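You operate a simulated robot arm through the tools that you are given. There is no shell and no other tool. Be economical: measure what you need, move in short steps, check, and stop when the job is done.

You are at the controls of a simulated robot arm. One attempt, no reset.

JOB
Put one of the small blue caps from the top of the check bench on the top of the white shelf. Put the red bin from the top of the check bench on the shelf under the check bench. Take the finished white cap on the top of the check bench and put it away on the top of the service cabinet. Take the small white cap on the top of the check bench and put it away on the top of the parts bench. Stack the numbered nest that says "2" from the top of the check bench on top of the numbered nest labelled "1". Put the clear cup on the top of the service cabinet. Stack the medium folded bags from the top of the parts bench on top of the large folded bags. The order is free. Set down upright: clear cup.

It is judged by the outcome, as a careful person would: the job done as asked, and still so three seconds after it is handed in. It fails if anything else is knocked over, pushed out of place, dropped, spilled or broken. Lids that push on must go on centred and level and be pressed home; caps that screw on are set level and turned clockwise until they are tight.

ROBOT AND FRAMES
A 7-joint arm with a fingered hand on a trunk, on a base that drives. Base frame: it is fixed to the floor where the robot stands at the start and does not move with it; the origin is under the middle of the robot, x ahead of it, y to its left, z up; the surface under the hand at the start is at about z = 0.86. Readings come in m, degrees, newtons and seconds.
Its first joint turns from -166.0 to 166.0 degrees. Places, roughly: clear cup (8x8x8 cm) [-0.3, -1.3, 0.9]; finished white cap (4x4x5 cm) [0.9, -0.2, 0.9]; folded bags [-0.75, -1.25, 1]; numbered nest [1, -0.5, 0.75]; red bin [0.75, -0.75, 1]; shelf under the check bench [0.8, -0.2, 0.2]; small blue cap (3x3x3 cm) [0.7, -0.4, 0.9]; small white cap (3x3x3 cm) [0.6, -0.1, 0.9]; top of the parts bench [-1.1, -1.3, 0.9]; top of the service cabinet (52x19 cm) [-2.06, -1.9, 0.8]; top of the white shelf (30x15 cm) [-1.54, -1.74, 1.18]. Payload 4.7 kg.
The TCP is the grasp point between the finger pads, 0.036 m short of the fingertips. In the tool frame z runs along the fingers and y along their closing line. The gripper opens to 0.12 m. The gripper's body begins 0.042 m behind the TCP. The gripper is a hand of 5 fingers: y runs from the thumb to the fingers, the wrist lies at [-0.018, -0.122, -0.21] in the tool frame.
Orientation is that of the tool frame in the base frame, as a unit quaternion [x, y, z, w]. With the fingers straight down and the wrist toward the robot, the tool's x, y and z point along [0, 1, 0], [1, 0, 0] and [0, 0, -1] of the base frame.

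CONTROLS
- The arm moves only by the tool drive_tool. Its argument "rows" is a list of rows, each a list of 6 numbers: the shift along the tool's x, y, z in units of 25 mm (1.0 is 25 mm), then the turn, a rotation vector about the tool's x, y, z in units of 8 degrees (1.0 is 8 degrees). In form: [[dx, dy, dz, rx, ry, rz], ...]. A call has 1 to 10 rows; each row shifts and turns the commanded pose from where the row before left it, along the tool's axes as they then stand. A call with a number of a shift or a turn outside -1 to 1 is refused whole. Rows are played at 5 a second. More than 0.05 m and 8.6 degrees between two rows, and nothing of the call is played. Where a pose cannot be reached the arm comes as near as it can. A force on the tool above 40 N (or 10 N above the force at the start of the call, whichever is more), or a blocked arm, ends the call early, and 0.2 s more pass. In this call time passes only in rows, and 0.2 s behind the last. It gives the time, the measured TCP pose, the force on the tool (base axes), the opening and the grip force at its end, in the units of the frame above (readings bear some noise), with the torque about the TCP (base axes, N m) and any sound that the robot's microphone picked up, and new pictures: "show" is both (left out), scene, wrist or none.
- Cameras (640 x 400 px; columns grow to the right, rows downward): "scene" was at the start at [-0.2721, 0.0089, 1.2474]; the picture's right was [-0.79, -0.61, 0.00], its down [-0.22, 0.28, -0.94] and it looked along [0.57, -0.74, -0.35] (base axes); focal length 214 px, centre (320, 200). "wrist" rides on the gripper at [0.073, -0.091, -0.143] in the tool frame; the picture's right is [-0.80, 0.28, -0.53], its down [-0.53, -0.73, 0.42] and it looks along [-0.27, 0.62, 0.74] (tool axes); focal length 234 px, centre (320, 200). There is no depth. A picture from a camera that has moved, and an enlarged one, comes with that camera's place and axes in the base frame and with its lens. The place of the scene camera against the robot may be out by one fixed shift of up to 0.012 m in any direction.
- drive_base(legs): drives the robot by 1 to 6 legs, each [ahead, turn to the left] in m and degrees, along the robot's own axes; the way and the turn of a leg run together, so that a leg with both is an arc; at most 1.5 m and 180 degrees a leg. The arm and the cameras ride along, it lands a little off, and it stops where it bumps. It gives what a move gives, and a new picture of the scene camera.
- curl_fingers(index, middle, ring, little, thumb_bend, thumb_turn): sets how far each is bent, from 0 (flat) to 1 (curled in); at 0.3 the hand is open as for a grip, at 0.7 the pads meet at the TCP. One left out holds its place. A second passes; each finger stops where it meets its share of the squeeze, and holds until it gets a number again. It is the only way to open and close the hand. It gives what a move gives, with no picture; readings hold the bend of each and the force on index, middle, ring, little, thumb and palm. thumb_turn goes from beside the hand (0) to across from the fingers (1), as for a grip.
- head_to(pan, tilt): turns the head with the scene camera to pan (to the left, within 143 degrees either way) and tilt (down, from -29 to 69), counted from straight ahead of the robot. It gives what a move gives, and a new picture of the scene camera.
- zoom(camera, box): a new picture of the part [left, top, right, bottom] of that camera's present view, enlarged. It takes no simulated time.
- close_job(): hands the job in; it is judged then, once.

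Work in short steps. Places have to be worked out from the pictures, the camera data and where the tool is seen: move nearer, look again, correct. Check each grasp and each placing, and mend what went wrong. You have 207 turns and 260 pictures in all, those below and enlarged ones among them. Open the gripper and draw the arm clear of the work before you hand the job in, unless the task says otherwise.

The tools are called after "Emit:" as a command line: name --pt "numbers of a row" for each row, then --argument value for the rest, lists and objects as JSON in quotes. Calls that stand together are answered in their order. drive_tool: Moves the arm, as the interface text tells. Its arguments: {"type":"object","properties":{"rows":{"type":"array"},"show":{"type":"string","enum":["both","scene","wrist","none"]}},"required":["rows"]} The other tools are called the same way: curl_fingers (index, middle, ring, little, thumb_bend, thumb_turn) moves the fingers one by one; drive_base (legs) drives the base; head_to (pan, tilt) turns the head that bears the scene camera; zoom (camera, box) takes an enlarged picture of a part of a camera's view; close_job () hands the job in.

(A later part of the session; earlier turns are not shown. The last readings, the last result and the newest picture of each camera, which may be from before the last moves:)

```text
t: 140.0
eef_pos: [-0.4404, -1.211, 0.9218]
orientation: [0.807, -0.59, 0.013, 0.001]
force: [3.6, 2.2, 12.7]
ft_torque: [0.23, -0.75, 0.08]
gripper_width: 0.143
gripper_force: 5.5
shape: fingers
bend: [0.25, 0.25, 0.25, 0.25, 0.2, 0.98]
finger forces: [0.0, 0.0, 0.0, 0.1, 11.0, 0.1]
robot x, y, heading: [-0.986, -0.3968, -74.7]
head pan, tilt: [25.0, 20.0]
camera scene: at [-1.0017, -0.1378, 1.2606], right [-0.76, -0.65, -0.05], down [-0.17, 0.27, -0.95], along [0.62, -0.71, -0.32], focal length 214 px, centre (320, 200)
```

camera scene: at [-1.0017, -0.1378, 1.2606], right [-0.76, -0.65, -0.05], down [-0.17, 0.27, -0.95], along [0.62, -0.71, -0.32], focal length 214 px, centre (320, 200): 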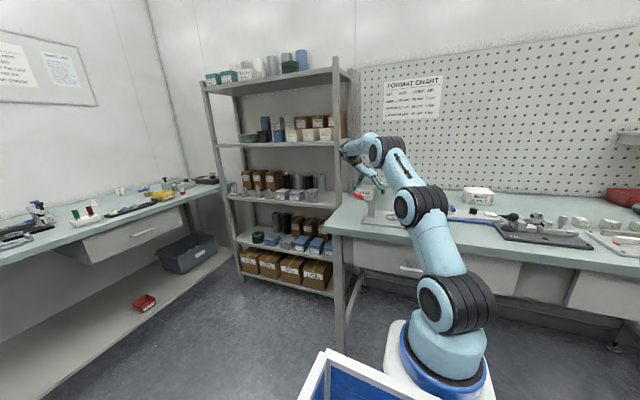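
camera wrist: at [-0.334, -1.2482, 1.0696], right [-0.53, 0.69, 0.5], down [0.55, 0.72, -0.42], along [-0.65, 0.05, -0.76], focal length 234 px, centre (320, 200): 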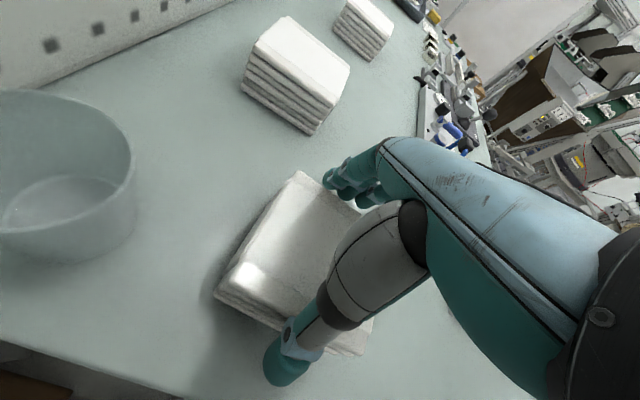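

The base heading is shifting and the thumb feels 11 N — something is pressing. Raise at once.

Emit:
drive_tool --pt "0 0.2 -0.6 0 0 0" --pt "0 0.2 -0.8 0 0 0" --pt "0 0.2 -0.8 0 0 0" --show "both"

Emit:
zoom --camera "scene" --box '[310, 110, 440, 240]'

```text
t: 140.7
eef_pos: [-0.445, -1.2508, 0.8952]
orientation: [0.784, -0.619, -0.033, 0.032]
force: [-22.9, 1.8, 69.4]
ft_torque: [0.84, 2.53, -0.71]
gripper_width: 0.1548
gripper_force: 38.8
shape: fingers
bend: [0.18, 0.25, 0.25, 0.2, 0.23, 0.98]
finger forces: [33.5, 0.0, 1.8, 25.3, 15.4, 0.0]
robot x, y, heading: [-0.9911, -0.4145, -82.9]
head pan, tilt: [25.0, 20.0]
stopped in row 3: the arm was blocked; the commanded pose is now the measured one
camera scene: at [-0.9413, -0.1608, 1.2562], right [-0.85, -0.53, -0.03], down [-0.15, 0.29, -0.94], along [0.51, -0.8, -0.33], focal length 214 px, centre (320, 200)
camera wrist: at [-0.3276, -1.2998, 1.0306], right [-0.41, 0.72, 0.56], down [0.55, 0.68, -0.48], along [-0.73, 0.11, -0.67], focal length 234 px, centre (320, 200)
```

scene: 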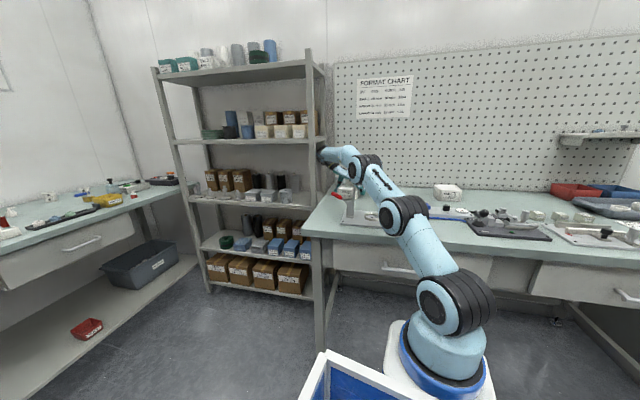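
wrist: 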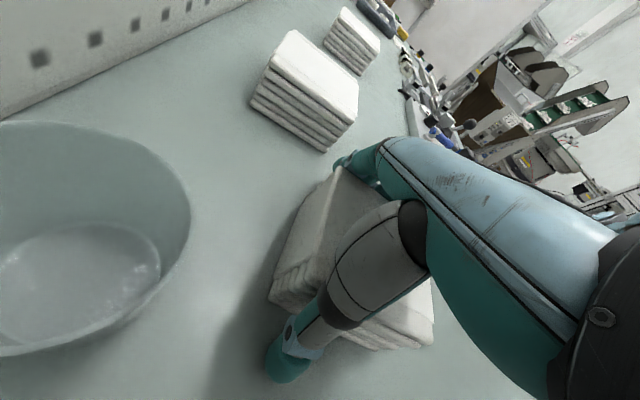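

```text
3.08 times, centred on (375, 175) of scene
camera zoom: at [-0.9413, -0.1608, 1.2562], right [-0.85, -0.53, -0.03], down [-0.15, 0.29, -0.94], along [0.51, -0.8, -0.33], focal length 660 px, centre (151, 277)
```

zoom: 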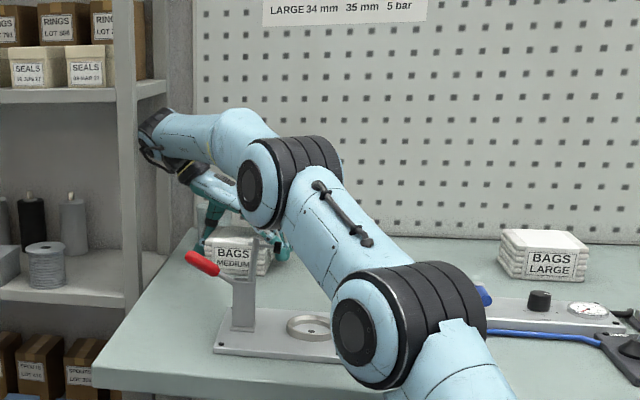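

The wrist is bearing on the rack post, which twists the base. Move the hand up and to the right, away from the post.

Emit:
drive_tool --pt "0 0.4 -0.9 0 0 0" --pt "0 0.4 -0.9 0 0 0" --show "both"

```text
t: 140.9
eef_pos: [-0.4723, -1.2972, 0.9045]
orientation: [0.78, -0.625, -0.013, 0.032]
force: [-10.4, -6.9, 9.9]
ft_torque: [0.76, -1.0, 0.13]
gripper_width: 0.1371
gripper_force: 0.1
shape: fingers
bend: [0.25, 0.25, 0.25, 0.25, 0.24, 0.98]
finger forces: [0.0, 0.1, 0.0, 0.0, 0.0, 0.0]
robot x, y, heading: [-0.988, -0.4497, -89.4]
head pan, tilt: [25.0, 20.0]
stopped in row 1: the force on the tool passed its limit at 168 N (the readings are from after the stop); the commanded pose is now the measured one
camera scene: at [-0.9551, -0.2019, 1.264], right [-0.9, -0.43, -0.06], down [-0.09, 0.31, -0.95], along [0.43, -0.85, -0.32], focal length 214 px, centre (320, 200)
camera wrist: at [-0.3596, -1.3439, 1.0442], right [-0.42, 0.74, 0.53], down [0.57, 0.66, -0.48], along [-0.71, 0.1, -0.7], focal length 234 px, centre (320, 200)
```

scene: 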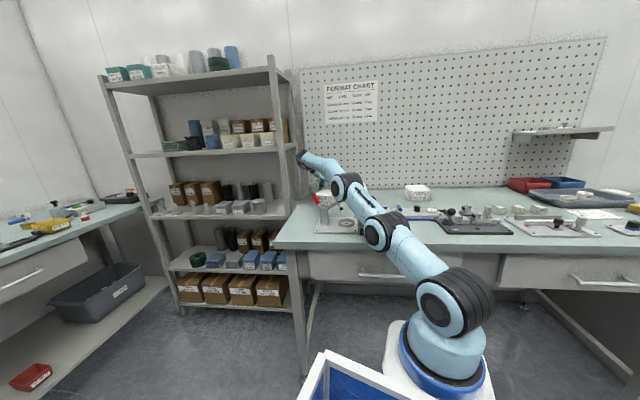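
wrist: 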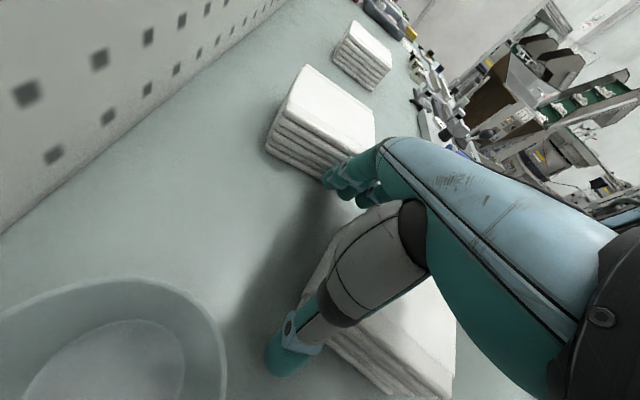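

The base has been twisted by contact and is slightly tilted; fingers are now unloaded. Try lifting straight up in small steps.

Emit:
drive_tool --pt "0 0 -0.5 0 0 0" --pt "0 0 -0.8 0 0 0" --pt "0 0 -0.8 0 0 0" --show "both"

```text
t: 141.2
eef_pos: [-0.4274, -1.2969, 0.8951]
orientation: [0.779, -0.624, -0.01, 0.063]
force: [-12.6, 2.1, 44.8]
ft_torque: [0.54, -2.94, 0.12]
gripper_width: 0.1475
gripper_force: 11.6
shape: fingers
bend: [0.25, 0.25, 0.25, 0.25, 0.16, 0.97]
finger forces: [0.1, 0.0, 0.0, 0.1, 22.3, 0.0]
robot x, y, heading: [-0.9907, -0.4703, -93.3]
head pan, tilt: [25.0, 20.0]
stopped in row 1: the force on the tool passed its limit at 299 N (the readings are from after the stop); the commanded pose is now the measured one
camera scene: at [-0.8646, -0.2224, 1.2482], right [-0.93, -0.38, 0.0], down [-0.12, 0.31, -0.94], along [0.36, -0.87, -0.34], focal length 214 px, centre (320, 200)
camera wrist: at [-0.3093, -1.3364, 1.0322], right [-0.4, 0.77, 0.5], down [0.55, 0.64, -0.54], along [-0.73, 0.06, -0.68], focal length 234 px, centre (320, 200)
```

scene: 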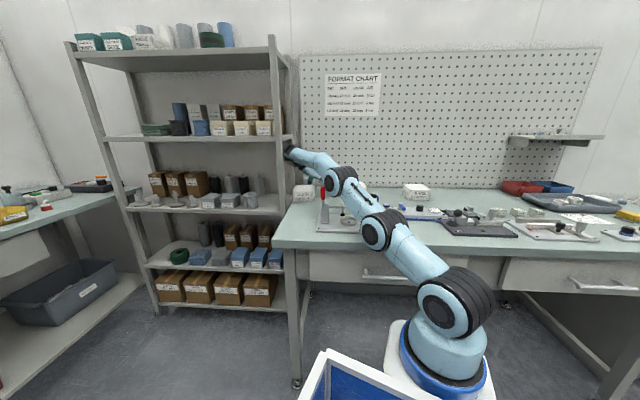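
wrist: 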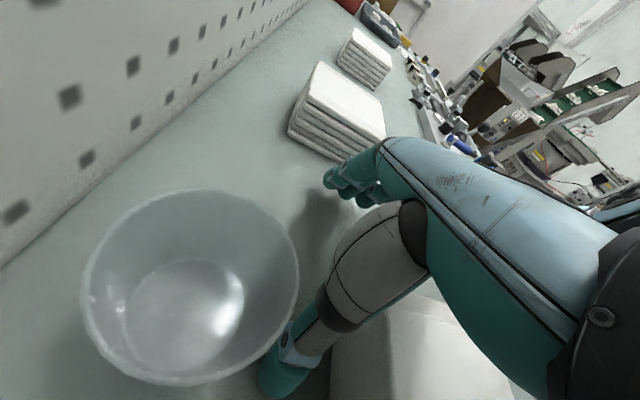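

Wrist is wedged by the rack side. Move rightwards (away from rack) with a slight lift, gently.

Emit:
drive_tool --pt "0 0.5 -0.4 0 0 0" --pt "0 0.5 -0.4 0 0 0" --show "scene"

Emit:
zoom --camera "scene" --box '[260, 120, 440, 260]'

```text
t: 141.6
eef_pos: [-0.4365, -1.3042, 0.8881]
orientation: [0.776, -0.627, -0.024, 0.063]
force: [12.1, -1.0, 33.7]
ft_torque: [0.37, -3.82, -0.15]
gripper_width: 0.1607
gripper_force: 17.3
shape: fingers
bend: [0.25, 0.25, 0.25, 0.25, 0.0, 0.93]
finger forces: [0.0, 0.0, 0.0, 0.0, 35.3, 0.0]
out of reach, approached as far as the arm can: row 1
robot x, y, heading: [-0.9877, -0.4651, -91.7]
head pan, tilt: [25.0, 20.0]
stopped in row 1: the force on the tool passed its limit at 182 N (the readings are from after the stop); the commanded pose is now the measured one
camera scene: at [-0.8626, -0.2175, 1.2481], right [-0.92, -0.4, 0.0], down [-0.14, 0.31, -0.94], along [0.37, -0.86, -0.34], focal length 214 px, centre (320, 200)
```

scene: 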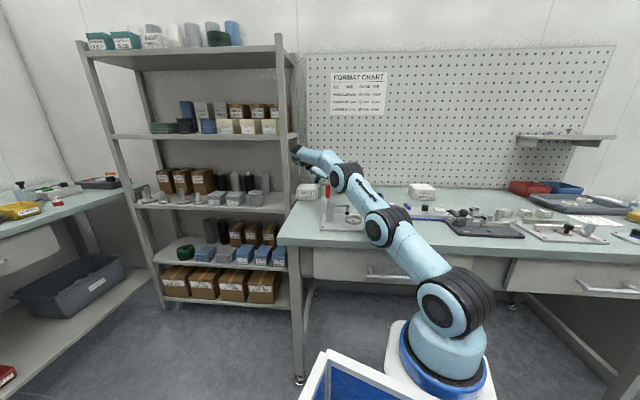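

```text
2.86 times, centred on (350, 190) of scene
camera zoom: at [-0.8626, -0.2175, 1.2481], right [-0.92, -0.4, 0.0], down [-0.14, 0.31, -0.94], along [0.37, -0.86, -0.34], focal length 613 px, centre (234, 229)
```

zoom: 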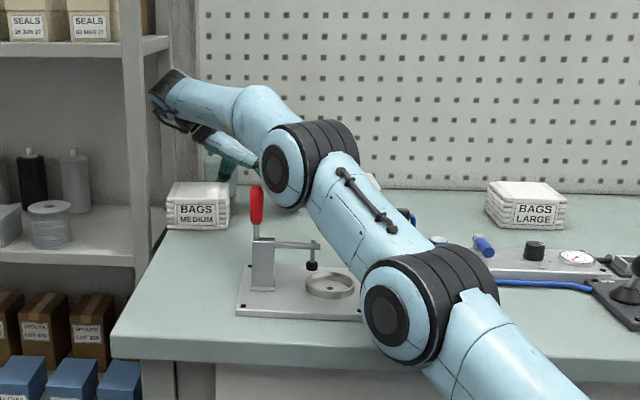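

Now clear: the arm is at full stretch, elbow bearing on the bench edge. Pull the hand back toward the robot (and slightly up) to relieve it.

Emit:
drive_tool --pt "-0.6 0.2 -0.4 0 0 0" --pt "-0.6 0.2 -0.4 0 0 0" --show "scene"

```text
t: 142.2
eef_pos: [-0.4557, -1.2809, 0.8979]
orientation: [0.774, -0.629, -0.033, 0.064]
force: [4.7, -3.1, 8.9]
ft_torque: [-0.07, -0.83, -0.33]
gripper_width: 0.1457
gripper_force: 4.2
shape: fingers
bend: [0.25, 0.25, 0.25, 0.25, 0.18, 0.94]
finger forces: [0.0, 0.0, 0.0, 0.1, 8.3, 0.0]
robot x, y, heading: [-0.9849, -0.4651, -91.8]
head pan, tilt: [25.0, 20.0]
camera scene: at [-0.8616, -0.2187, 1.2482], right [-0.92, -0.39, 0.0], down [-0.13, 0.31, -0.94], along [0.37, -0.86, -0.34], focal length 214 px, centre (320, 200)
```

scene: 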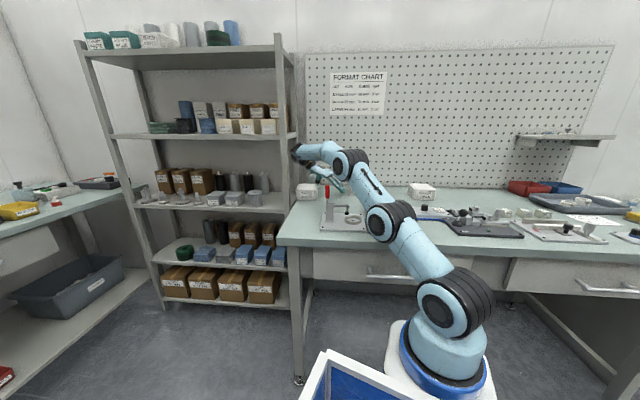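

Relief achieved; base is stable. Continue up and back.

Emit:
drive_tool --pt "-0.5 0.1 -0.6 0 0 0" --pt "-0.4 0.1 -0.8 0 0 0" --pt "-0.3 0.1 -0.8 0 0 0" --pt "-0.3 0.1 -0.8 0 0 0" --show "both"

```text
t: 143.2
eef_pos: [-0.4712, -1.2325, 0.9745]
orientation: [0.774, -0.629, -0.035, 0.062]
force: [0.3, 0.1, -1.1]
ft_torque: [-0.02, 0.07, 0.0]
gripper_width: 0.1359
gripper_force: 0.1
shape: fingers
bend: [0.25, 0.25, 0.25, 0.25, 0.25, 0.97]
finger forces: [0.1, 0.0, 0.0, 0.0, 0.0, 0.0]
out of reach, approached as far as the arm can: row 4
robot x, y, heading: [-0.9869, -0.4664, -91.8]
head pan, tilt: [25.0, 20.0]
camera scene: at [-0.8615, -0.2189, 1.2483], right [-0.92, -0.39, 0.0], down [-0.14, 0.31, -0.94], along [0.37, -0.86, -0.34], focal length 214 px, centre (320, 200)
camera wrist: at [-0.3485, -1.2794, 1.1057], right [-0.37, 0.76, 0.54], down [0.54, 0.65, -0.54], along [-0.76, 0.1, -0.65], focal length 234 px, centre (320, 200)
```

scene: 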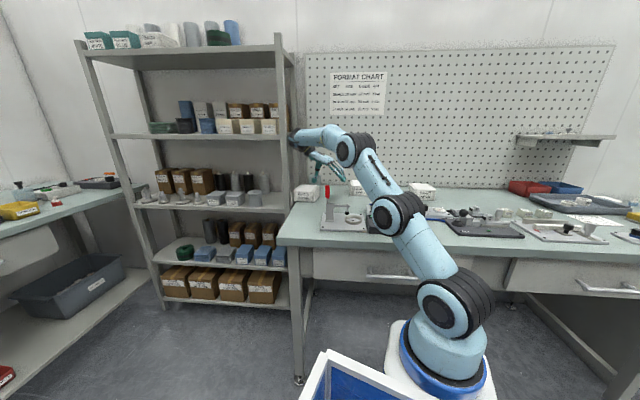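
wrist: 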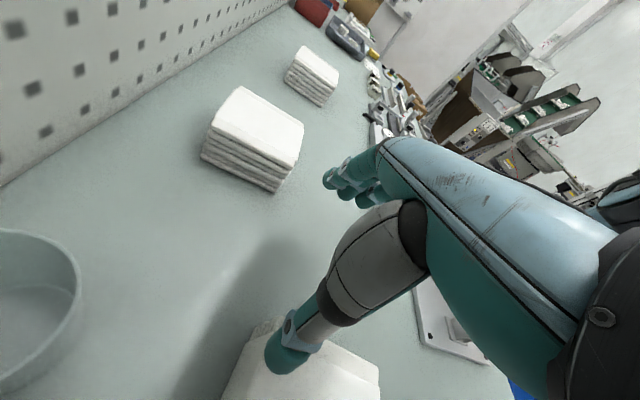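

Freed; now retract to a safe, high position.

Emit:
drive_tool --pt "-0.6 0.5 -0.8 0 0 0" --pt "-0.9 0.5 -0.5 0 0 0" --pt "-0.9 0.5 -0.4 0 0 0" --pt "-0.9 0.5 -0.3 0 0 0" --pt "-0.9 0.5 -0.3 0 0 0" --pt "-0.9 0.5 -0.3 0 0 0" --pt "-0.9 0.5 -0.3 0 0 0" --pt "-0.9 0.5 -0.3 0 0 0" --show "none"

Emit:
drive_base --legs '[[-0.25, 0], [0, 20]]'

Emit:
zoom --camera "scene" --box '[200, 130, 480, 300]'

```text
t: 145.0
eef_pos: [-0.5928, -1.0797, 1.062]
orientation: [0.774, -0.629, -0.035, 0.063]
force: [-0.9, -0.6, -0.3]
ft_torque: [0.02, 0.03, 0.0]
gripper_width: 0.1358
gripper_force: 0.0
shape: fingers
bend: [0.25, 0.25, 0.25, 0.25, 0.25, 0.98]
finger forces: [0.1, 0.1, 0.1, 0.0, 0.0, 0.1]
robot x, y, heading: [-0.9882, -0.4609, -91.8]
head pan, tilt: [25.0, 20.0]
```

```text
t: 147.9
eef_pos: [-0.3976, -0.6607, 1.0631]
orientation: [0.871, -0.485, -0.021, 0.067]
force: [0.4, -0.3, 0.5]
ft_torque: [0.01, -0.02, 0.0]
gripper_width: 0.136
gripper_force: 0.0
shape: fingers
bend: [0.25, 0.25, 0.25, 0.25, 0.25, 0.98]
finger forces: [0.0, 0.0, 0.1, 0.0, 0.1, 0.0]
robot x, y, heading: [-0.9833, -0.218, -72.1]
head pan, tilt: [25.0, 20.0]
camera scene: at [-0.9449, 0.0567, 1.2482], right [-0.73, -0.69, 0.0], down [-0.23, 0.25, -0.94], along [0.64, -0.68, -0.34], focal length 214 px, centre (320, 200)
```

scene: 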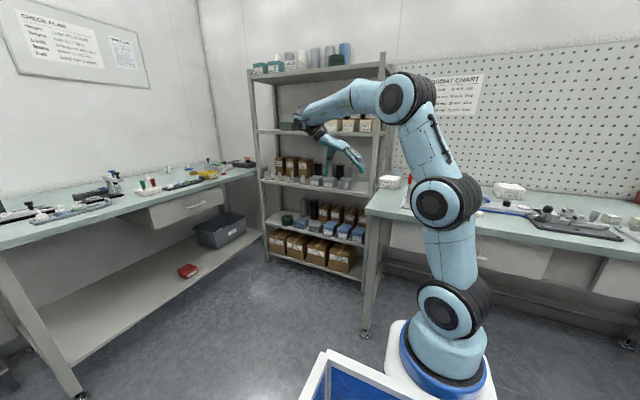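

```text
2.29 times, centred on (340, 215) of scene
camera zoom: at [-0.9449, 0.0567, 1.2482], right [-0.73, -0.69, 0.0], down [-0.23, 0.25, -0.94], along [0.64, -0.68, -0.34], focal length 490 px, centre (274, 166)
```

zoom: 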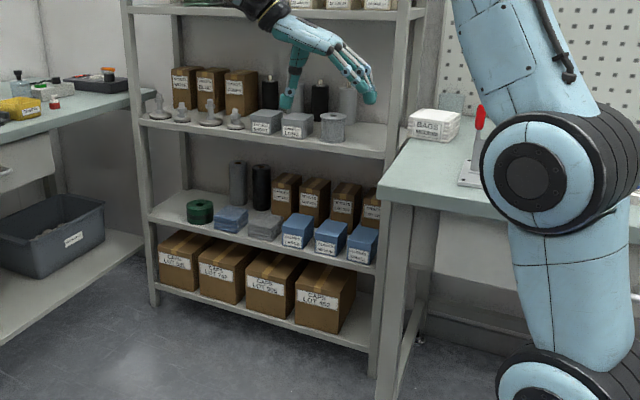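

Safe now. The clamp's red handle seems to have been swung upright by the arm; let me look closely at that fixture and the cup/bags.

Emit:
zoom --camera "scene" --box '[370, 165, 430, 215]'

Emit:
head_to --pan 10 --tilt 22

```text
8.00 times, centred on (400, 190) of scene
camera zoom: at [-0.9449, 0.0567, 1.2482], right [-0.73, -0.69, 0.0], down [-0.23, 0.25, -0.94], along [0.64, -0.68, -0.34], focal length 1716 px, centre (-320, 280)
```

zoom: 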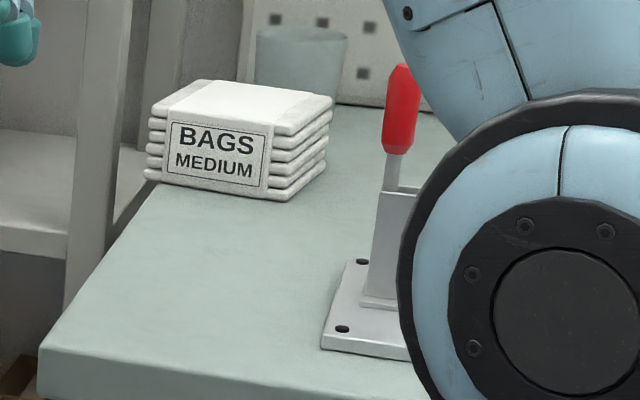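

```text
t: 148.6
eef_pos: [-0.3973, -0.6605, 1.0632]
orientation: [0.872, -0.485, -0.022, 0.067]
force: [-0.1, 0.3, -0.3]
ft_torque: [0.02, -0.01, 0.02]
gripper_width: 0.1357
gripper_force: 0.0
shape: fingers
bend: [0.25, 0.25, 0.25, 0.25, 0.25, 0.98]
finger forces: [0.1, 0.0, 0.0, 0.1, 0.1, 0.1]
robot x, y, heading: [-0.9839, -0.2148, -71.5]
head pan, tilt: [10.0, 22.0]
camera scene: at [-0.9647, 0.0428, 1.245], right [-0.88, -0.47, 0.0], down [-0.18, 0.33, -0.93], along [0.44, -0.82, -0.37], focal length 214 px, centre (320, 200)
```

scene: 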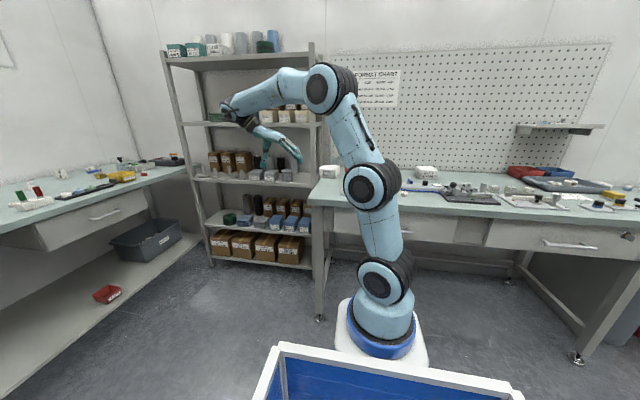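

Plan: grasp the bags front-to-back (thumb toward robot, wrist toward robot) so the arm stays well above the bench. Level and rotate the hand first.

Emit:
drive_tool --pt "0 0 -0.4 0.97 -0.19 0" --pt "0 0 -0.4 0 0 -0.96" --pt "0 0 -0.4 0 0 -0.96" --pt "0 0 -0.4 0 0 -0.96" --pt "0 0 -0.4 0 0 -0.96" --pt "0 0 -0.4 0 0 -0.96" --pt "0 0 -0.4 0 0 -0.96" --pt "0 0 -0.4 0 0 -0.96" --pt "0 0 -0.4 0 0 -0.96" --pt "0 0 -0.4 0 0 -0.96" --show "none"

Emit:
drive_tool --pt "0 0 0 0 0 -0.96" --pt "-0.95 0.1 0 0 0 0" --pt "-0.95 0.1 0 0 0 0" --pt "-0.95 0.1 0 0 0 0" --pt "-0.95 0.1 0 0 0 0" --pt "-0.95 0.1 0 0 0 0" --pt "-0.95 0.1 0 0 0 0" --pt "-0.95 0.1 0 0 0 0" --pt "-0.95 0.1 0 0 0 0" --show "none"

Emit:
drive_base --legs '[[0.24, 0]]'

Emit:
zoom --camera "wrist" --box '[0, 0, 640, 400]'

```text
t: 150.8
eef_pos: [-0.3959, -0.6601, 1.1622]
orientation: [0.995, 0.097, -0.002, 0.001]
force: [0.6, -0.5, -0.9]
ft_torque: [0.03, -0.01, 0.03]
gripper_width: 0.1361
gripper_force: 0.0
shape: fingers
bend: [0.25, 0.25, 0.25, 0.25, 0.25, 0.98]
finger forces: [0.1, 0.0, 0.1, 0.0, 0.1, 0.0]
robot x, y, heading: [-0.9808, -0.214, -71.9]
head pan, tilt: [10.0, 22.0]
```

```text
t: 152.8
eef_pos: [-0.57, -0.7387, 1.1629]
orientation: [0.987, 0.162, -0.002, 0.001]
force: [-0.1, 0.0, 0.2]
ft_torque: [-0.01, 0.03, 0.01]
gripper_width: 0.1362
gripper_force: 0.1
shape: fingers
bend: [0.25, 0.25, 0.25, 0.25, 0.25, 0.98]
finger forces: [0.0, 0.0, 0.0, 0.0, 0.0, 0.0]
robot x, y, heading: [-0.9832, -0.2154, -71.6]
head pan, tilt: [10.0, 22.0]
```

```text
t: 154.6
eef_pos: [-0.4939, -0.9654, 1.1646]
orientation: [0.986, 0.164, -0.003, 0.001]
force: [0.0, -0.3, 0.1]
ft_torque: [0.01, 0.0, 0.02]
gripper_width: 0.1361
gripper_force: 0.1
shape: fingers
bend: [0.25, 0.25, 0.25, 0.25, 0.25, 0.98]
finger forces: [0.0, 0.0, 0.1, 0.0, 0.1, 0.0]
robot x, y, heading: [-0.9043, -0.4453, -71.6]
head pan, tilt: [10.0, 22.0]
camera scene: at [-0.8898, -0.1849, 1.245], right [-0.88, -0.48, 0.0], down [-0.18, 0.33, -0.93], along [0.44, -0.82, -0.37], focal length 214 px, centre (320, 200)
```

scene: 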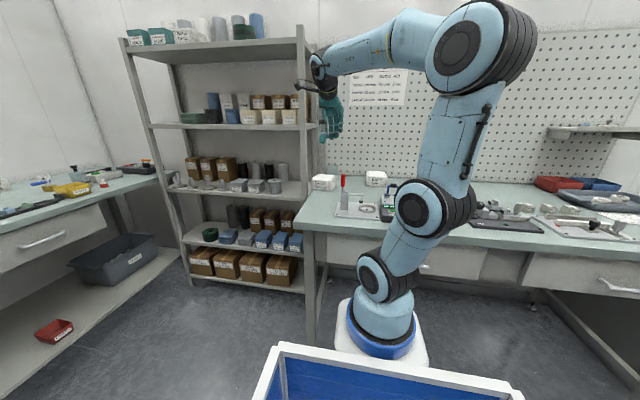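

```text
1.00 times, centred on (320, 200) of wrist (not enlarged: the box is as wide or as high as the picture)
camera zoom: at [-0.4539, -0.8553, 1.3075], right [-0.67, -0.52, 0.53], down [-0.74, 0.52, -0.42], along [-0.06, -0.68, -0.74], focal length 234 px, centre (320, 200)
```

zoom: 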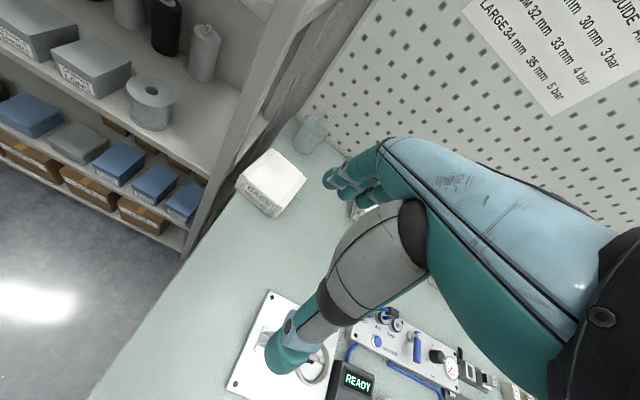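

Bags now at ≈[-0.386,-1.163] with the cup ~12 cm behind. Open wider and move over them from the front.

Emit:
curl_fingers --index 0.17 --middle 0.17 --ring 0.17 --little 0.17 --thumb_bend 0.17

Emit:
drive_tool --pt "0.173 0.987 0.2 0 0 0" --pt "0.173 0.987 0.2 0 0 0" --pt "0.173 0.987 0.2 0 0 0" --pt "0.173 0.987 0.2 0 0 0" --pt "0.173 0.987 0.2 0 0 0" --pt "0.173 0.987 0.2 0 0 0" --pt "0.173 0.987 0.2 0 0 0" --pt "0.173 0.987 0.2 0 0 0" --pt "0.173 0.987 0.2 0 0 0" --show "both"

```text
t: 155.6
eef_pos: [-0.4931, -0.965, 1.1629]
orientation: [0.987, 0.163, -0.002, 0.002]
force: [0.3, -0.1, 0.4]
ft_torque: [0.0, -0.01, 0.03]
gripper_width: 0.1568
gripper_force: 0.1
shape: fingers
bend: [0.17, 0.17, 0.17, 0.17, 0.17, 0.98]
finger forces: [0.1, 0.0, 0.0, 0.0, 0.1, 0.1]
robot x, y, heading: [-0.9097, -0.4439, -71.7]
head pan, tilt: [10.0, 22.0]
```

```text
t: 157.6
eef_pos: [-0.3843, -1.1628, 1.1196]
orientation: [0.987, 0.163, -0.001, 0.001]
force: [-0.3, 0.0, 1.7]
ft_torque: [0.0, -0.02, 0.02]
gripper_width: 0.1569
gripper_force: 0.1
shape: fingers
bend: [0.17, 0.17, 0.17, 0.17, 0.17, 0.98]
finger forces: [0.0, 0.1, 0.1, 0.1, 0.1, 0.1]
robot x, y, heading: [-0.9064, -0.4429, -71.6]
head pan, tilt: [10.0, 22.0]
camera scene: at [-0.8899, -0.1847, 1.245], right [-0.88, -0.48, 0.0], down [-0.18, 0.33, -0.93], along [0.44, -0.82, -0.37], focal length 214 px, centre (320, 200)
camera wrist: at [-0.3457, -1.0522, 1.2636], right [-0.67, -0.52, 0.53], down [-0.74, 0.52, -0.42], along [-0.05, -0.68, -0.73], focal length 234 px, centre (320, 200)
```

scene: 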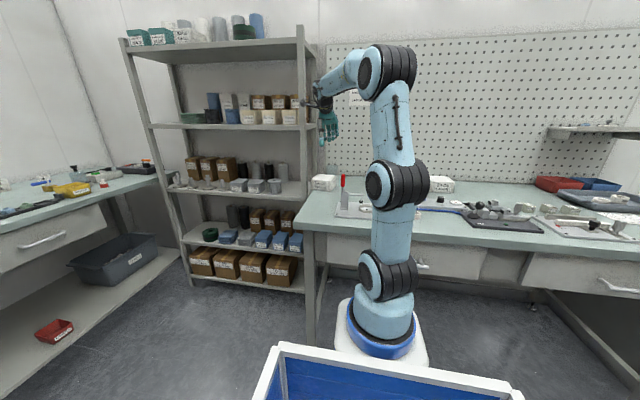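
wrist: 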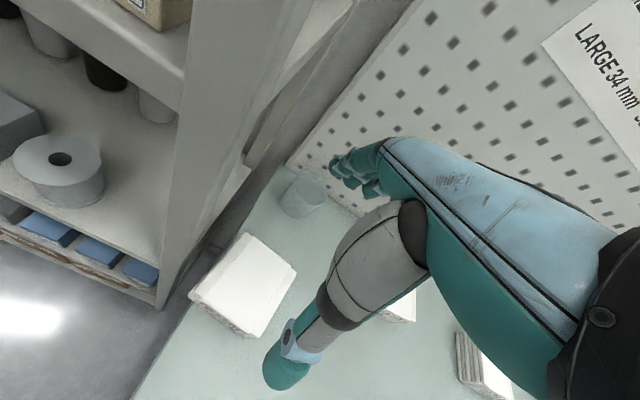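

Centred over the bags; the rack post is close to the wrist camera but clear. Descend straight.

Emit:
drive_tool --pt "0 0.15 0.95 0 0 0" --pt "0 0.15 0.95 0 0 0" --pt "0 0 0.95 0 0 0" --pt "0 0 0.95 0 0 0" --pt "0 0 0.95 0 0 0" --pt "0 0 0.8 0 0 0" --show "wrist"

Emit:
zoom --camera "scene" --box '[280, 60, 440, 220]'

```text
t: 159.0
eef_pos: [-0.3824, -1.1726, 0.9801]
orientation: [0.987, 0.162, -0.003, 0.001]
force: [-0.3, 0.1, -0.7]
ft_torque: [-0.04, 0.03, -0.03]
gripper_width: 0.1569
gripper_force: 0.0
shape: fingers
bend: [0.17, 0.17, 0.17, 0.17, 0.17, 0.98]
finger forces: [0.1, 0.0, 0.0, 0.0, 0.0, 0.0]
robot x, y, heading: [-0.9063, -0.4432, -71.5]
head pan, tilt: [10.0, 22.0]
camera wrist: at [-0.3427, -1.062, 1.1241], right [-0.67, -0.52, 0.53], down [-0.74, 0.52, -0.42], along [-0.06, -0.68, -0.73], focal length 234 px, centre (320, 200)
```

wrist: 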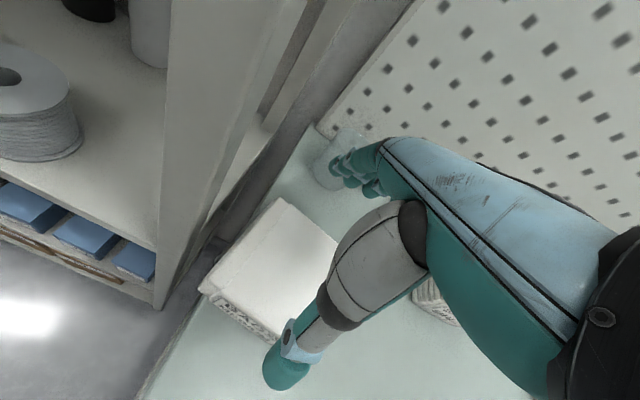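

```text
2.50 times, centred on (360, 140) of scene
camera zoom: at [-0.8898, -0.1849, 1.245], right [-0.88, -0.48, 0.0], down [-0.18, 0.33, -0.93], along [0.44, -0.82, -0.37], focal length 536 px, centre (220, 350)
```

zoom: 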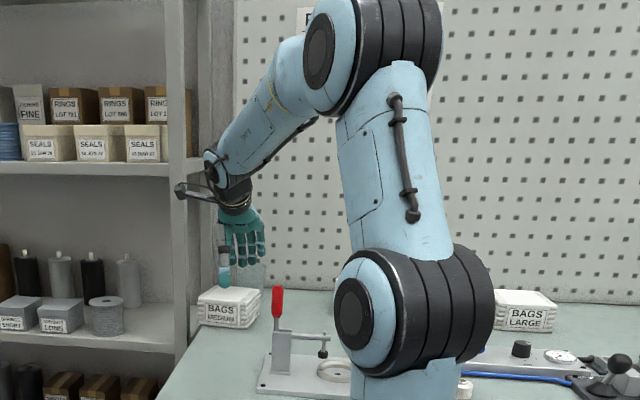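

Elbow is high this time. Continue down to z≈0.91.

Emit:
drive_tool --pt "0 0 0.9 0 0 0" --pt "0 0 0.9 0 0 0" --pt "0 0 0.8 0 0 0" --show "wrist"

Emit:
zoom --camera "scene" --box '[310, 120, 390, 200]'

```text
t: 159.8
eef_pos: [-0.3831, -1.173, 0.9159]
orientation: [0.987, 0.163, -0.002, 0.002]
force: [-0.3, 2.2, 1.7]
ft_torque: [0.16, 0.06, -0.04]
gripper_width: 0.1599
gripper_force: 1.7
shape: fingers
bend: [0.17, 0.17, 0.17, 0.17, 0.15, 0.97]
finger forces: [0.1, 0.0, 0.1, 0.0, 3.2, 0.0]
robot x, y, heading: [-0.9052, -0.4452, -71.6]
head pan, tilt: [10.0, 22.0]
camera wrist: at [-0.3438, -1.0621, 1.0596], right [-0.67, -0.52, 0.53], down [-0.74, 0.52, -0.42], along [-0.05, -0.68, -0.73], focal length 234 px, centre (320, 200)
```

wrist: 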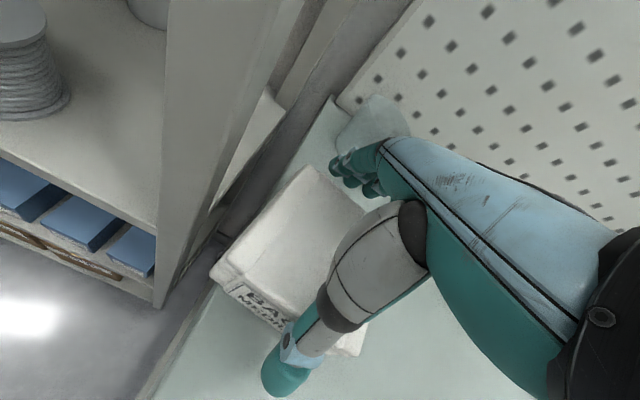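

```text
5.00 times, centred on (350, 160) of scene
camera zoom: at [-0.8899, -0.1847, 1.245], right [-0.88, -0.48, 0.0], down [-0.18, 0.33, -0.93], along [0.44, -0.82, -0.37], focal length 1072 px, centre (170, 400)
```

zoom: 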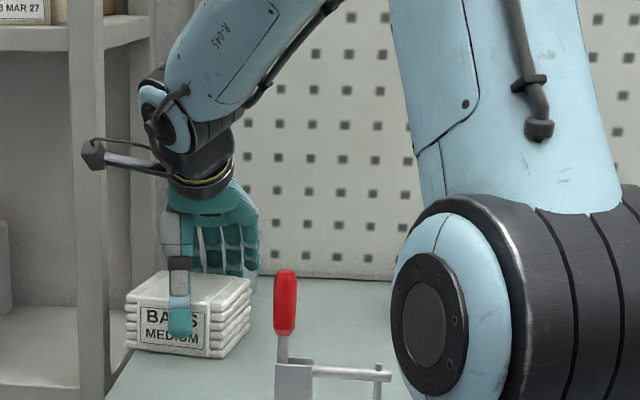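

Straddling front to back; close the hand.

Emit:
curl_fingers --index 0.4 --middle 0.4 --ring 0.4 --little 0.4 --thumb_bend 0.3

Emit:
curl_fingers --index 0.48 --middle 0.48 --ring 0.48 --little 0.48 --thumb_bend 0.42

```text
t: 160.8
eef_pos: [-0.3839, -1.1728, 0.917]
orientation: [0.987, 0.164, -0.001, 0.002]
force: [1.1, -4.8, 8.8]
ft_torque: [-0.24, -0.14, 0.01]
gripper_width: 0.136
gripper_force: 13.4
shape: fingers
bend: [0.27, 0.38, 0.39, 0.4, 0.23, 0.97]
finger forces: [12.8, 2.5, 0.4, 0.3, 10.7, 0.0]
robot x, y, heading: [-0.9044, -0.4443, -71.7]
head pan, tilt: [10.0, 22.0]
```

```text
t: 161.8
eef_pos: [-0.384, -1.1735, 0.9149]
orientation: [0.986, 0.164, -0.002, 0.002]
force: [1.7, -4.1, 12.7]
ft_torque: [-0.91, -0.24, 0.08]
gripper_width: 0.1331
gripper_force: 25.0
shape: fingers
bend: [0.28, 0.42, 0.44, 0.47, 0.22, 0.96]
finger forces: [14.6, 6.5, 4.0, 3.2, 21.0, 0.0]
robot x, y, heading: [-0.9031, -0.4444, -71.7]
head pan, tilt: [10.0, 22.0]
```

Emit:
drive_tool --pt "0 0 -0.3 0 0 0" --show "wrist"

Emit:
zoom --camera "scene" --box '[310, 140, 370, 200]'

```text
t: 162.2
eef_pos: [-0.3838, -1.1711, 0.9198]
orientation: [0.987, 0.163, -0.004, -0.001]
force: [0.3, -0.9, -4.4]
ft_torque: [-0.01, 0.02, -0.04]
gripper_width: 0.1328
gripper_force: 22.3
shape: fingers
bend: [0.29, 0.43, 0.45, 0.47, 0.22, 0.96]
finger forces: [10.6, 6.0, 3.4, 2.7, 22.5, 0.1]
robot x, y, heading: [-0.9087, -0.442, -71.5]
head pan, tilt: [10.0, 22.0]
camera wrist: at [-0.3437, -1.0617, 1.0641], right [-0.67, -0.52, 0.53], down [-0.74, 0.52, -0.42], along [-0.06, -0.67, -0.74], focal length 234 px, centre (320, 200)
```

wrist: 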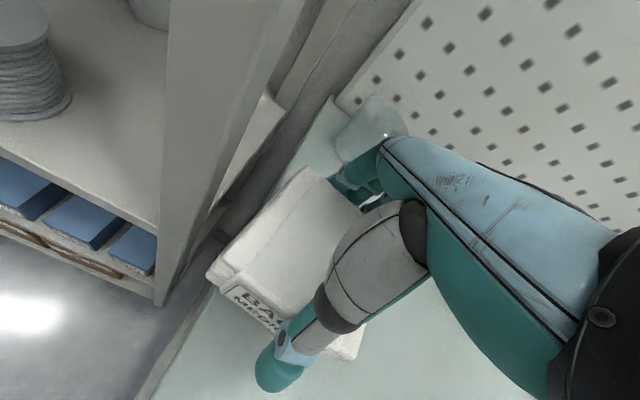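

```text
6.67 times, centred on (340, 170) of scene
camera zoom: at [-0.8897, -0.185, 1.245], right [-0.88, -0.48, 0.0], down [-0.18, 0.33, -0.93], along [0.44, -0.82, -0.37], focal length 1430 px, centre (187, 400)
```

zoom: 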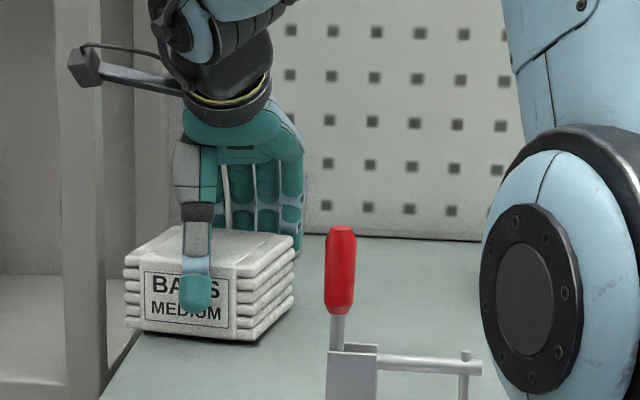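

Bags come up with the hand. Lift 10 cm.

Emit:
drive_tool --pt "0 0 -0.6 0 0 0" --pt "0 0 -0.8 0 0 0" --pt "0 0 -0.9 0 0 0" --pt "0 0 -0.9 0 0 0" --pt "0 0 -0.9 0 0 0" --show "wrist"

Emit:
zoom --camera "scene" --box '[300, 100, 400, 200]'

```text
t: 163.4
eef_pos: [-0.3822, -1.1702, 1.0238]
orientation: [0.987, 0.163, -0.002, 0.001]
force: [0.4, 0.1, -4.3]
ft_torque: [-0.03, 0.02, 0.0]
gripper_width: 0.1326
gripper_force: 22.4
shape: fingers
bend: [0.29, 0.43, 0.45, 0.47, 0.22, 0.96]
finger forces: [10.5, 5.9, 3.4, 2.6, 22.3, 0.1]
robot x, y, heading: [-0.906, -0.4417, -71.4]
head pan, tilt: [10.0, 22.0]
camera wrist: at [-0.3423, -1.061, 1.168], right [-0.67, -0.52, 0.53], down [-0.74, 0.52, -0.42], along [-0.06, -0.68, -0.74], focal length 234 px, centre (320, 200)
```

wrist: 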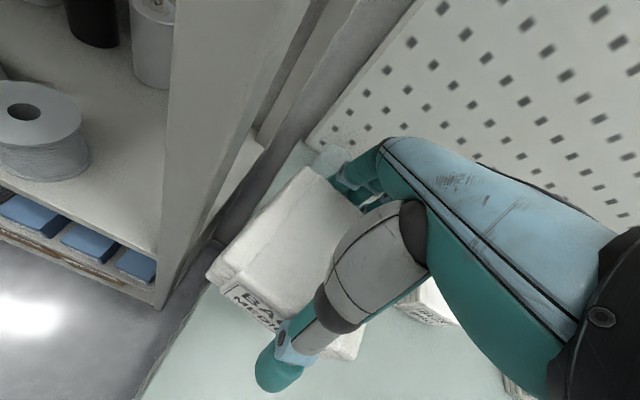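

```text
4.00 times, centred on (350, 150) of scene
camera zoom: at [-0.8896, -0.1852, 1.2451], right [-0.88, -0.48, 0.0], down [-0.18, 0.33, -0.93], along [0.44, -0.82, -0.37], focal length 858 px, centre (200, 400)
```

zoom: 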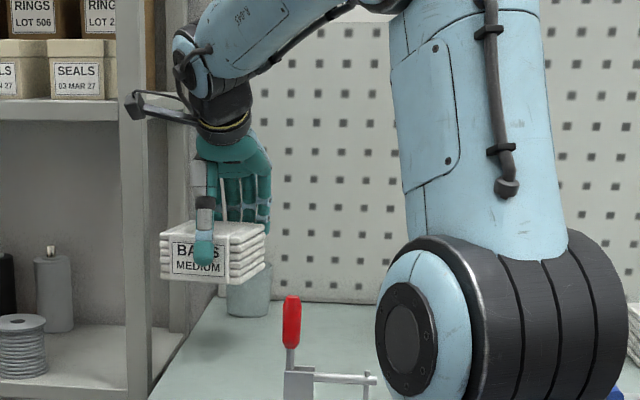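

Held level. Carry it right along the bench toward the large bags.

Emit:
drive_tool --pt "-0.6 0 -0.4 0 0 0" --pt "-1 0 -0.3 0 0 0" --pt "-1 0 -0.3 0 0 0" --pt "-1 0 -0.3 0 0 0" --pt "-1 0 0 0 0 0" --pt "-1 0 0 0 0 0" --pt "-1 0 0 0 0 0" --pt "-1 0 0 0 0 0" --pt "-1 0 0 0 0 0" --pt "-1 0 0 0 0 0" --show "none"

Emit:
drive_tool --pt "-1 0 0 0 0 0" --pt "-1 0 0 0 0 0" --pt "-1 0 0 0 0 0" --pt "-1 0 0 0 0 0" --pt "-1 0 0 0 0 0" --pt "-1 0 0 0 0 0" --pt "-1 0 0 0 0 0" --pt "-1 0 0 0 0 0" --show "both"

```text
t: 165.6
eef_pos: [-0.4803, -1.2036, 1.0559]
orientation: [0.987, 0.162, -0.004, 0.004]
force: [-0.2, 0.1, -3.6]
ft_torque: [-0.04, 0.01, -0.02]
gripper_width: 0.1326
gripper_force: 22.3
shape: fingers
bend: [0.29, 0.43, 0.45, 0.47, 0.22, 0.96]
finger forces: [10.6, 5.8, 3.4, 2.5, 22.2, 0.1]
out of reach, approached as far as the arm can: row 5, 6, 7, 8, 9, 10
robot x, y, heading: [-0.9067, -0.4447, -71.5]
head pan, tilt: [10.0, 22.0]
```

```text
t: 167.4
eef_pos: [-0.4793, -1.204, 1.0559]
orientation: [0.987, 0.162, -0.004, 0.004]
force: [0.2, -0.1, -2.9]
ft_torque: [-0.06, -0.01, 0.01]
gripper_width: 0.1324
gripper_force: 22.0
shape: fingers
bend: [0.29, 0.43, 0.45, 0.47, 0.22, 0.96]
finger forces: [10.6, 5.9, 3.4, 2.5, 22.3, 0.1]
out of reach, approached as far as the arm can: row 1, 2, 3, 4, 5, 6, 7, 8
robot x, y, heading: [-0.9083, -0.444, -71.9]
head pan, tilt: [10.0, 22.0]
camera scene: at [-0.8897, -0.185, 1.245], right [-0.88, -0.48, 0.0], down [-0.18, 0.33, -0.93], along [0.44, -0.82, -0.37], focal length 214 px, centre (320, 200)
camera wrist: at [-0.4387, -1.094, 1.1991], right [-0.67, -0.52, 0.53], down [-0.74, 0.52, -0.42], along [-0.06, -0.68, -0.73], focal length 234 px, centre (320, 200)
```

scene: 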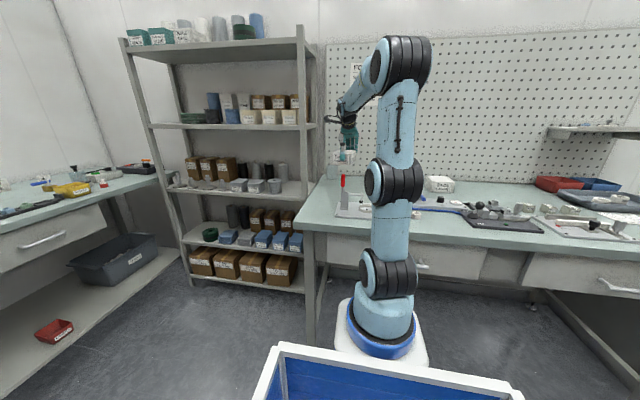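
wrist: 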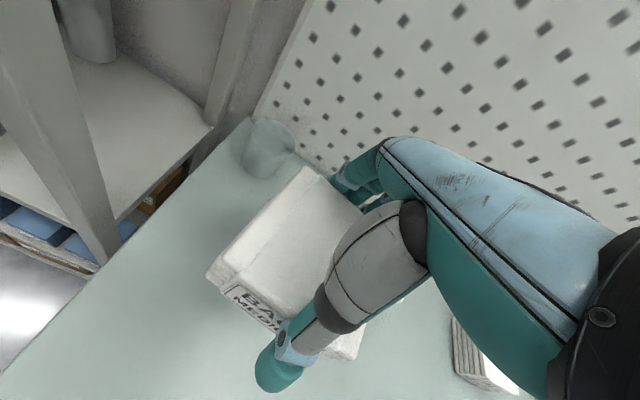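

Wrist joint limit prevents sweeping sideways; I carry the bags with the base instead (back, shift 0.5 m right, forward).

Emit:
drive_tool --pt "0 -0.3 -0.8 0 0 0" --pt "0 -0.3 -0.8 0 0 0" --show "none"

Emit:
drive_base --legs '[[-0.45, 0], [0, -90], [0.5, 0], [0, 90], [0.38, 0]]'

Emit:
zoom --camera "wrist" --box '[0, 0, 640, 400]'

```text
t: 168.0
eef_pos: [-0.4816, -1.1872, 1.0754]
orientation: [0.987, 0.16, -0.004, 0.004]
force: [-0.2, 0.2, -4.2]
ft_torque: [0.01, -0.02, 0.0]
gripper_width: 0.1324
gripper_force: 22.1
shape: fingers
bend: [0.29, 0.43, 0.45, 0.47, 0.22, 0.96]
finger forces: [10.5, 5.9, 3.4, 2.6, 22.1, 0.1]
out of reach, approached as far as the arm can: row 1, 2
robot x, y, heading: [-0.9084, -0.4439, -71.4]
head pan, tilt: [10.0, 22.0]
```

```text
t: 182.8
eef_pos: [-0.9716, -1.2852, 1.0767]
orientation: [0.987, 0.163, -0.005, 0.003]
force: [-0.5, 0.0, -3.5]
ft_torque: [-0.02, 0.04, -0.03]
gripper_width: 0.1312
gripper_force: 19.4
shape: fingers
bend: [0.29, 0.43, 0.45, 0.47, 0.23, 0.96]
finger forces: [9.4, 5.4, 3.1, 2.0, 19.4, 0.1]
robot x, y, heading: [-1.3982, -0.5442, -71.7]
head pan, tilt: [10.0, 22.0]
camera scene: at [-1.382, -0.2842, 1.245], right [-0.88, -0.48, 0.0], down [-0.18, 0.33, -0.93], along [0.44, -0.81, -0.37], focal length 214 px, centre (320, 200)
```

scene: 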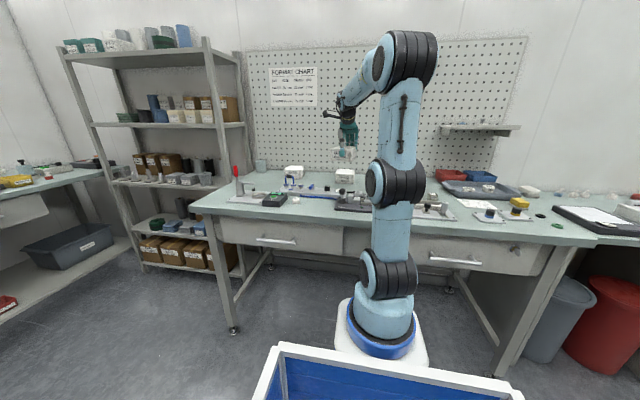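

```text
1.00 times, centred on (320, 200) of wrist (not enlarged: the box is as wide or as high as the picture)
camera zoom: at [-0.932, -1.175, 1.22], right [-0.67, -0.52, 0.54], down [-0.74, 0.52, -0.42], along [-0.06, -0.68, -0.73], focal length 234 px, centre (320, 200)
```

zoom: 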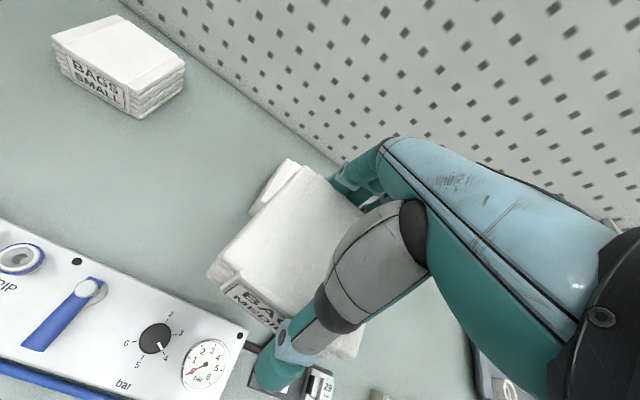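

The large bags are just behind/beneath. Enlarge both views to align.

Emit:
zoom --camera "scene" --box '[310, 110, 400, 220]'

Emit:
zoom --camera "wrist" --box '[200, 130, 400, 380]'

```text
3.64 times, centred on (355, 165) of scene
camera zoom: at [-1.382, -0.2842, 1.245], right [-0.88, -0.48, 0.0], down [-0.18, 0.33, -0.93], along [0.44, -0.81, -0.37], focal length 780 px, centre (193, 327)
```

zoom: 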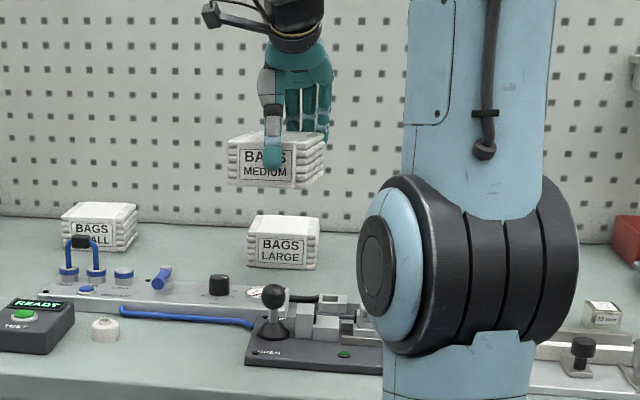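

```text
1.60 times, centred on (300, 255) of wrist
camera zoom: at [-0.932, -1.175, 1.22], right [-0.67, -0.52, 0.54], down [-0.74, 0.52, -0.42], along [-0.06, -0.68, -0.73], focal length 375 px, centre (352, 112)
```

zoom: 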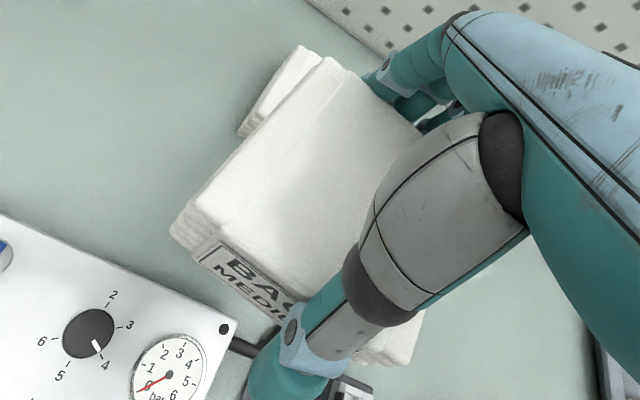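

Large bags' centre judged at room n≈-1.335, e≈1.07; medium must go 16 cm further forward. Advance.

Emit:
drive_tool --pt "-0.08 0.9 0 0 0 0" --pt "-0.08 0.9 0 0 0 0" --pt "-0.08 0.9 0 0 0 0" --pt "-0.08 0.9 0 0 0 0" --pt "-0.08 0.9 0 0 0 0" --pt "-0.08 0.9 0 0 0 0" --pt "-0.08 0.9 0 0 0 0" --show "wrist"

Emit:
zoom --camera "scene" --box '[310, 120, 400, 210]'

```text
t: 184.4
eef_pos: [-0.953, -1.3582, 1.0244]
orientation: [0.987, 0.161, -0.008, 0.005]
force: [-0.7, 0.2, -3.0]
ft_torque: [-0.03, 0.0, 0.0]
gripper_width: 0.1308
gripper_force: 19.9
shape: fingers
bend: [0.29, 0.44, 0.45, 0.47, 0.23, 0.96]
finger forces: [9.1, 5.5, 3.1, 2.1, 19.4, 0.1]
out of reach, approached as far as the arm can: row 2, 3, 4, 5, 6, 7
robot x, y, heading: [-1.3989, -0.5444, -71.3]
head pan, tilt: [10.0, 22.0]
camera wrist: at [-0.9112, -1.2475, 1.1665], right [-0.67, -0.51, 0.54], down [-0.74, 0.52, -0.42], along [-0.06, -0.68, -0.73], focal length 234 px, centre (320, 200)
```

wrist: 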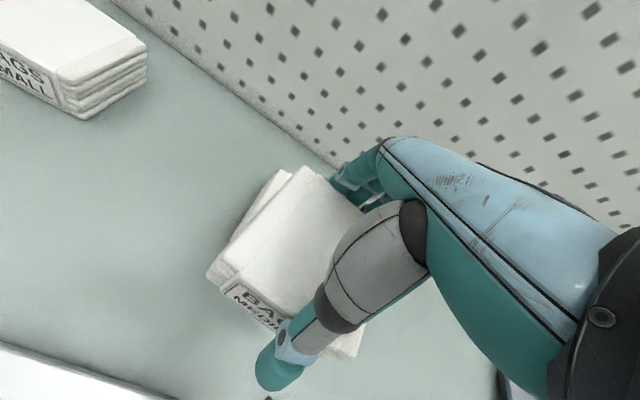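

```text
4.44 times, centred on (355, 165) of scene
camera zoom: at [-1.382, -0.2842, 1.245], right [-0.88, -0.48, 0.0], down [-0.18, 0.33, -0.93], along [0.44, -0.81, -0.37], focal length 953 px, centre (164, 356)
```

zoom: 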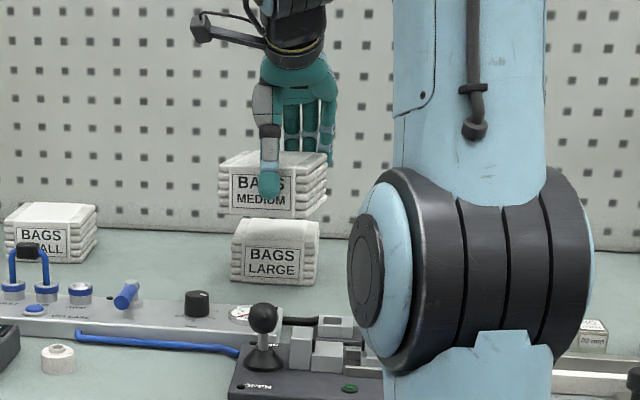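

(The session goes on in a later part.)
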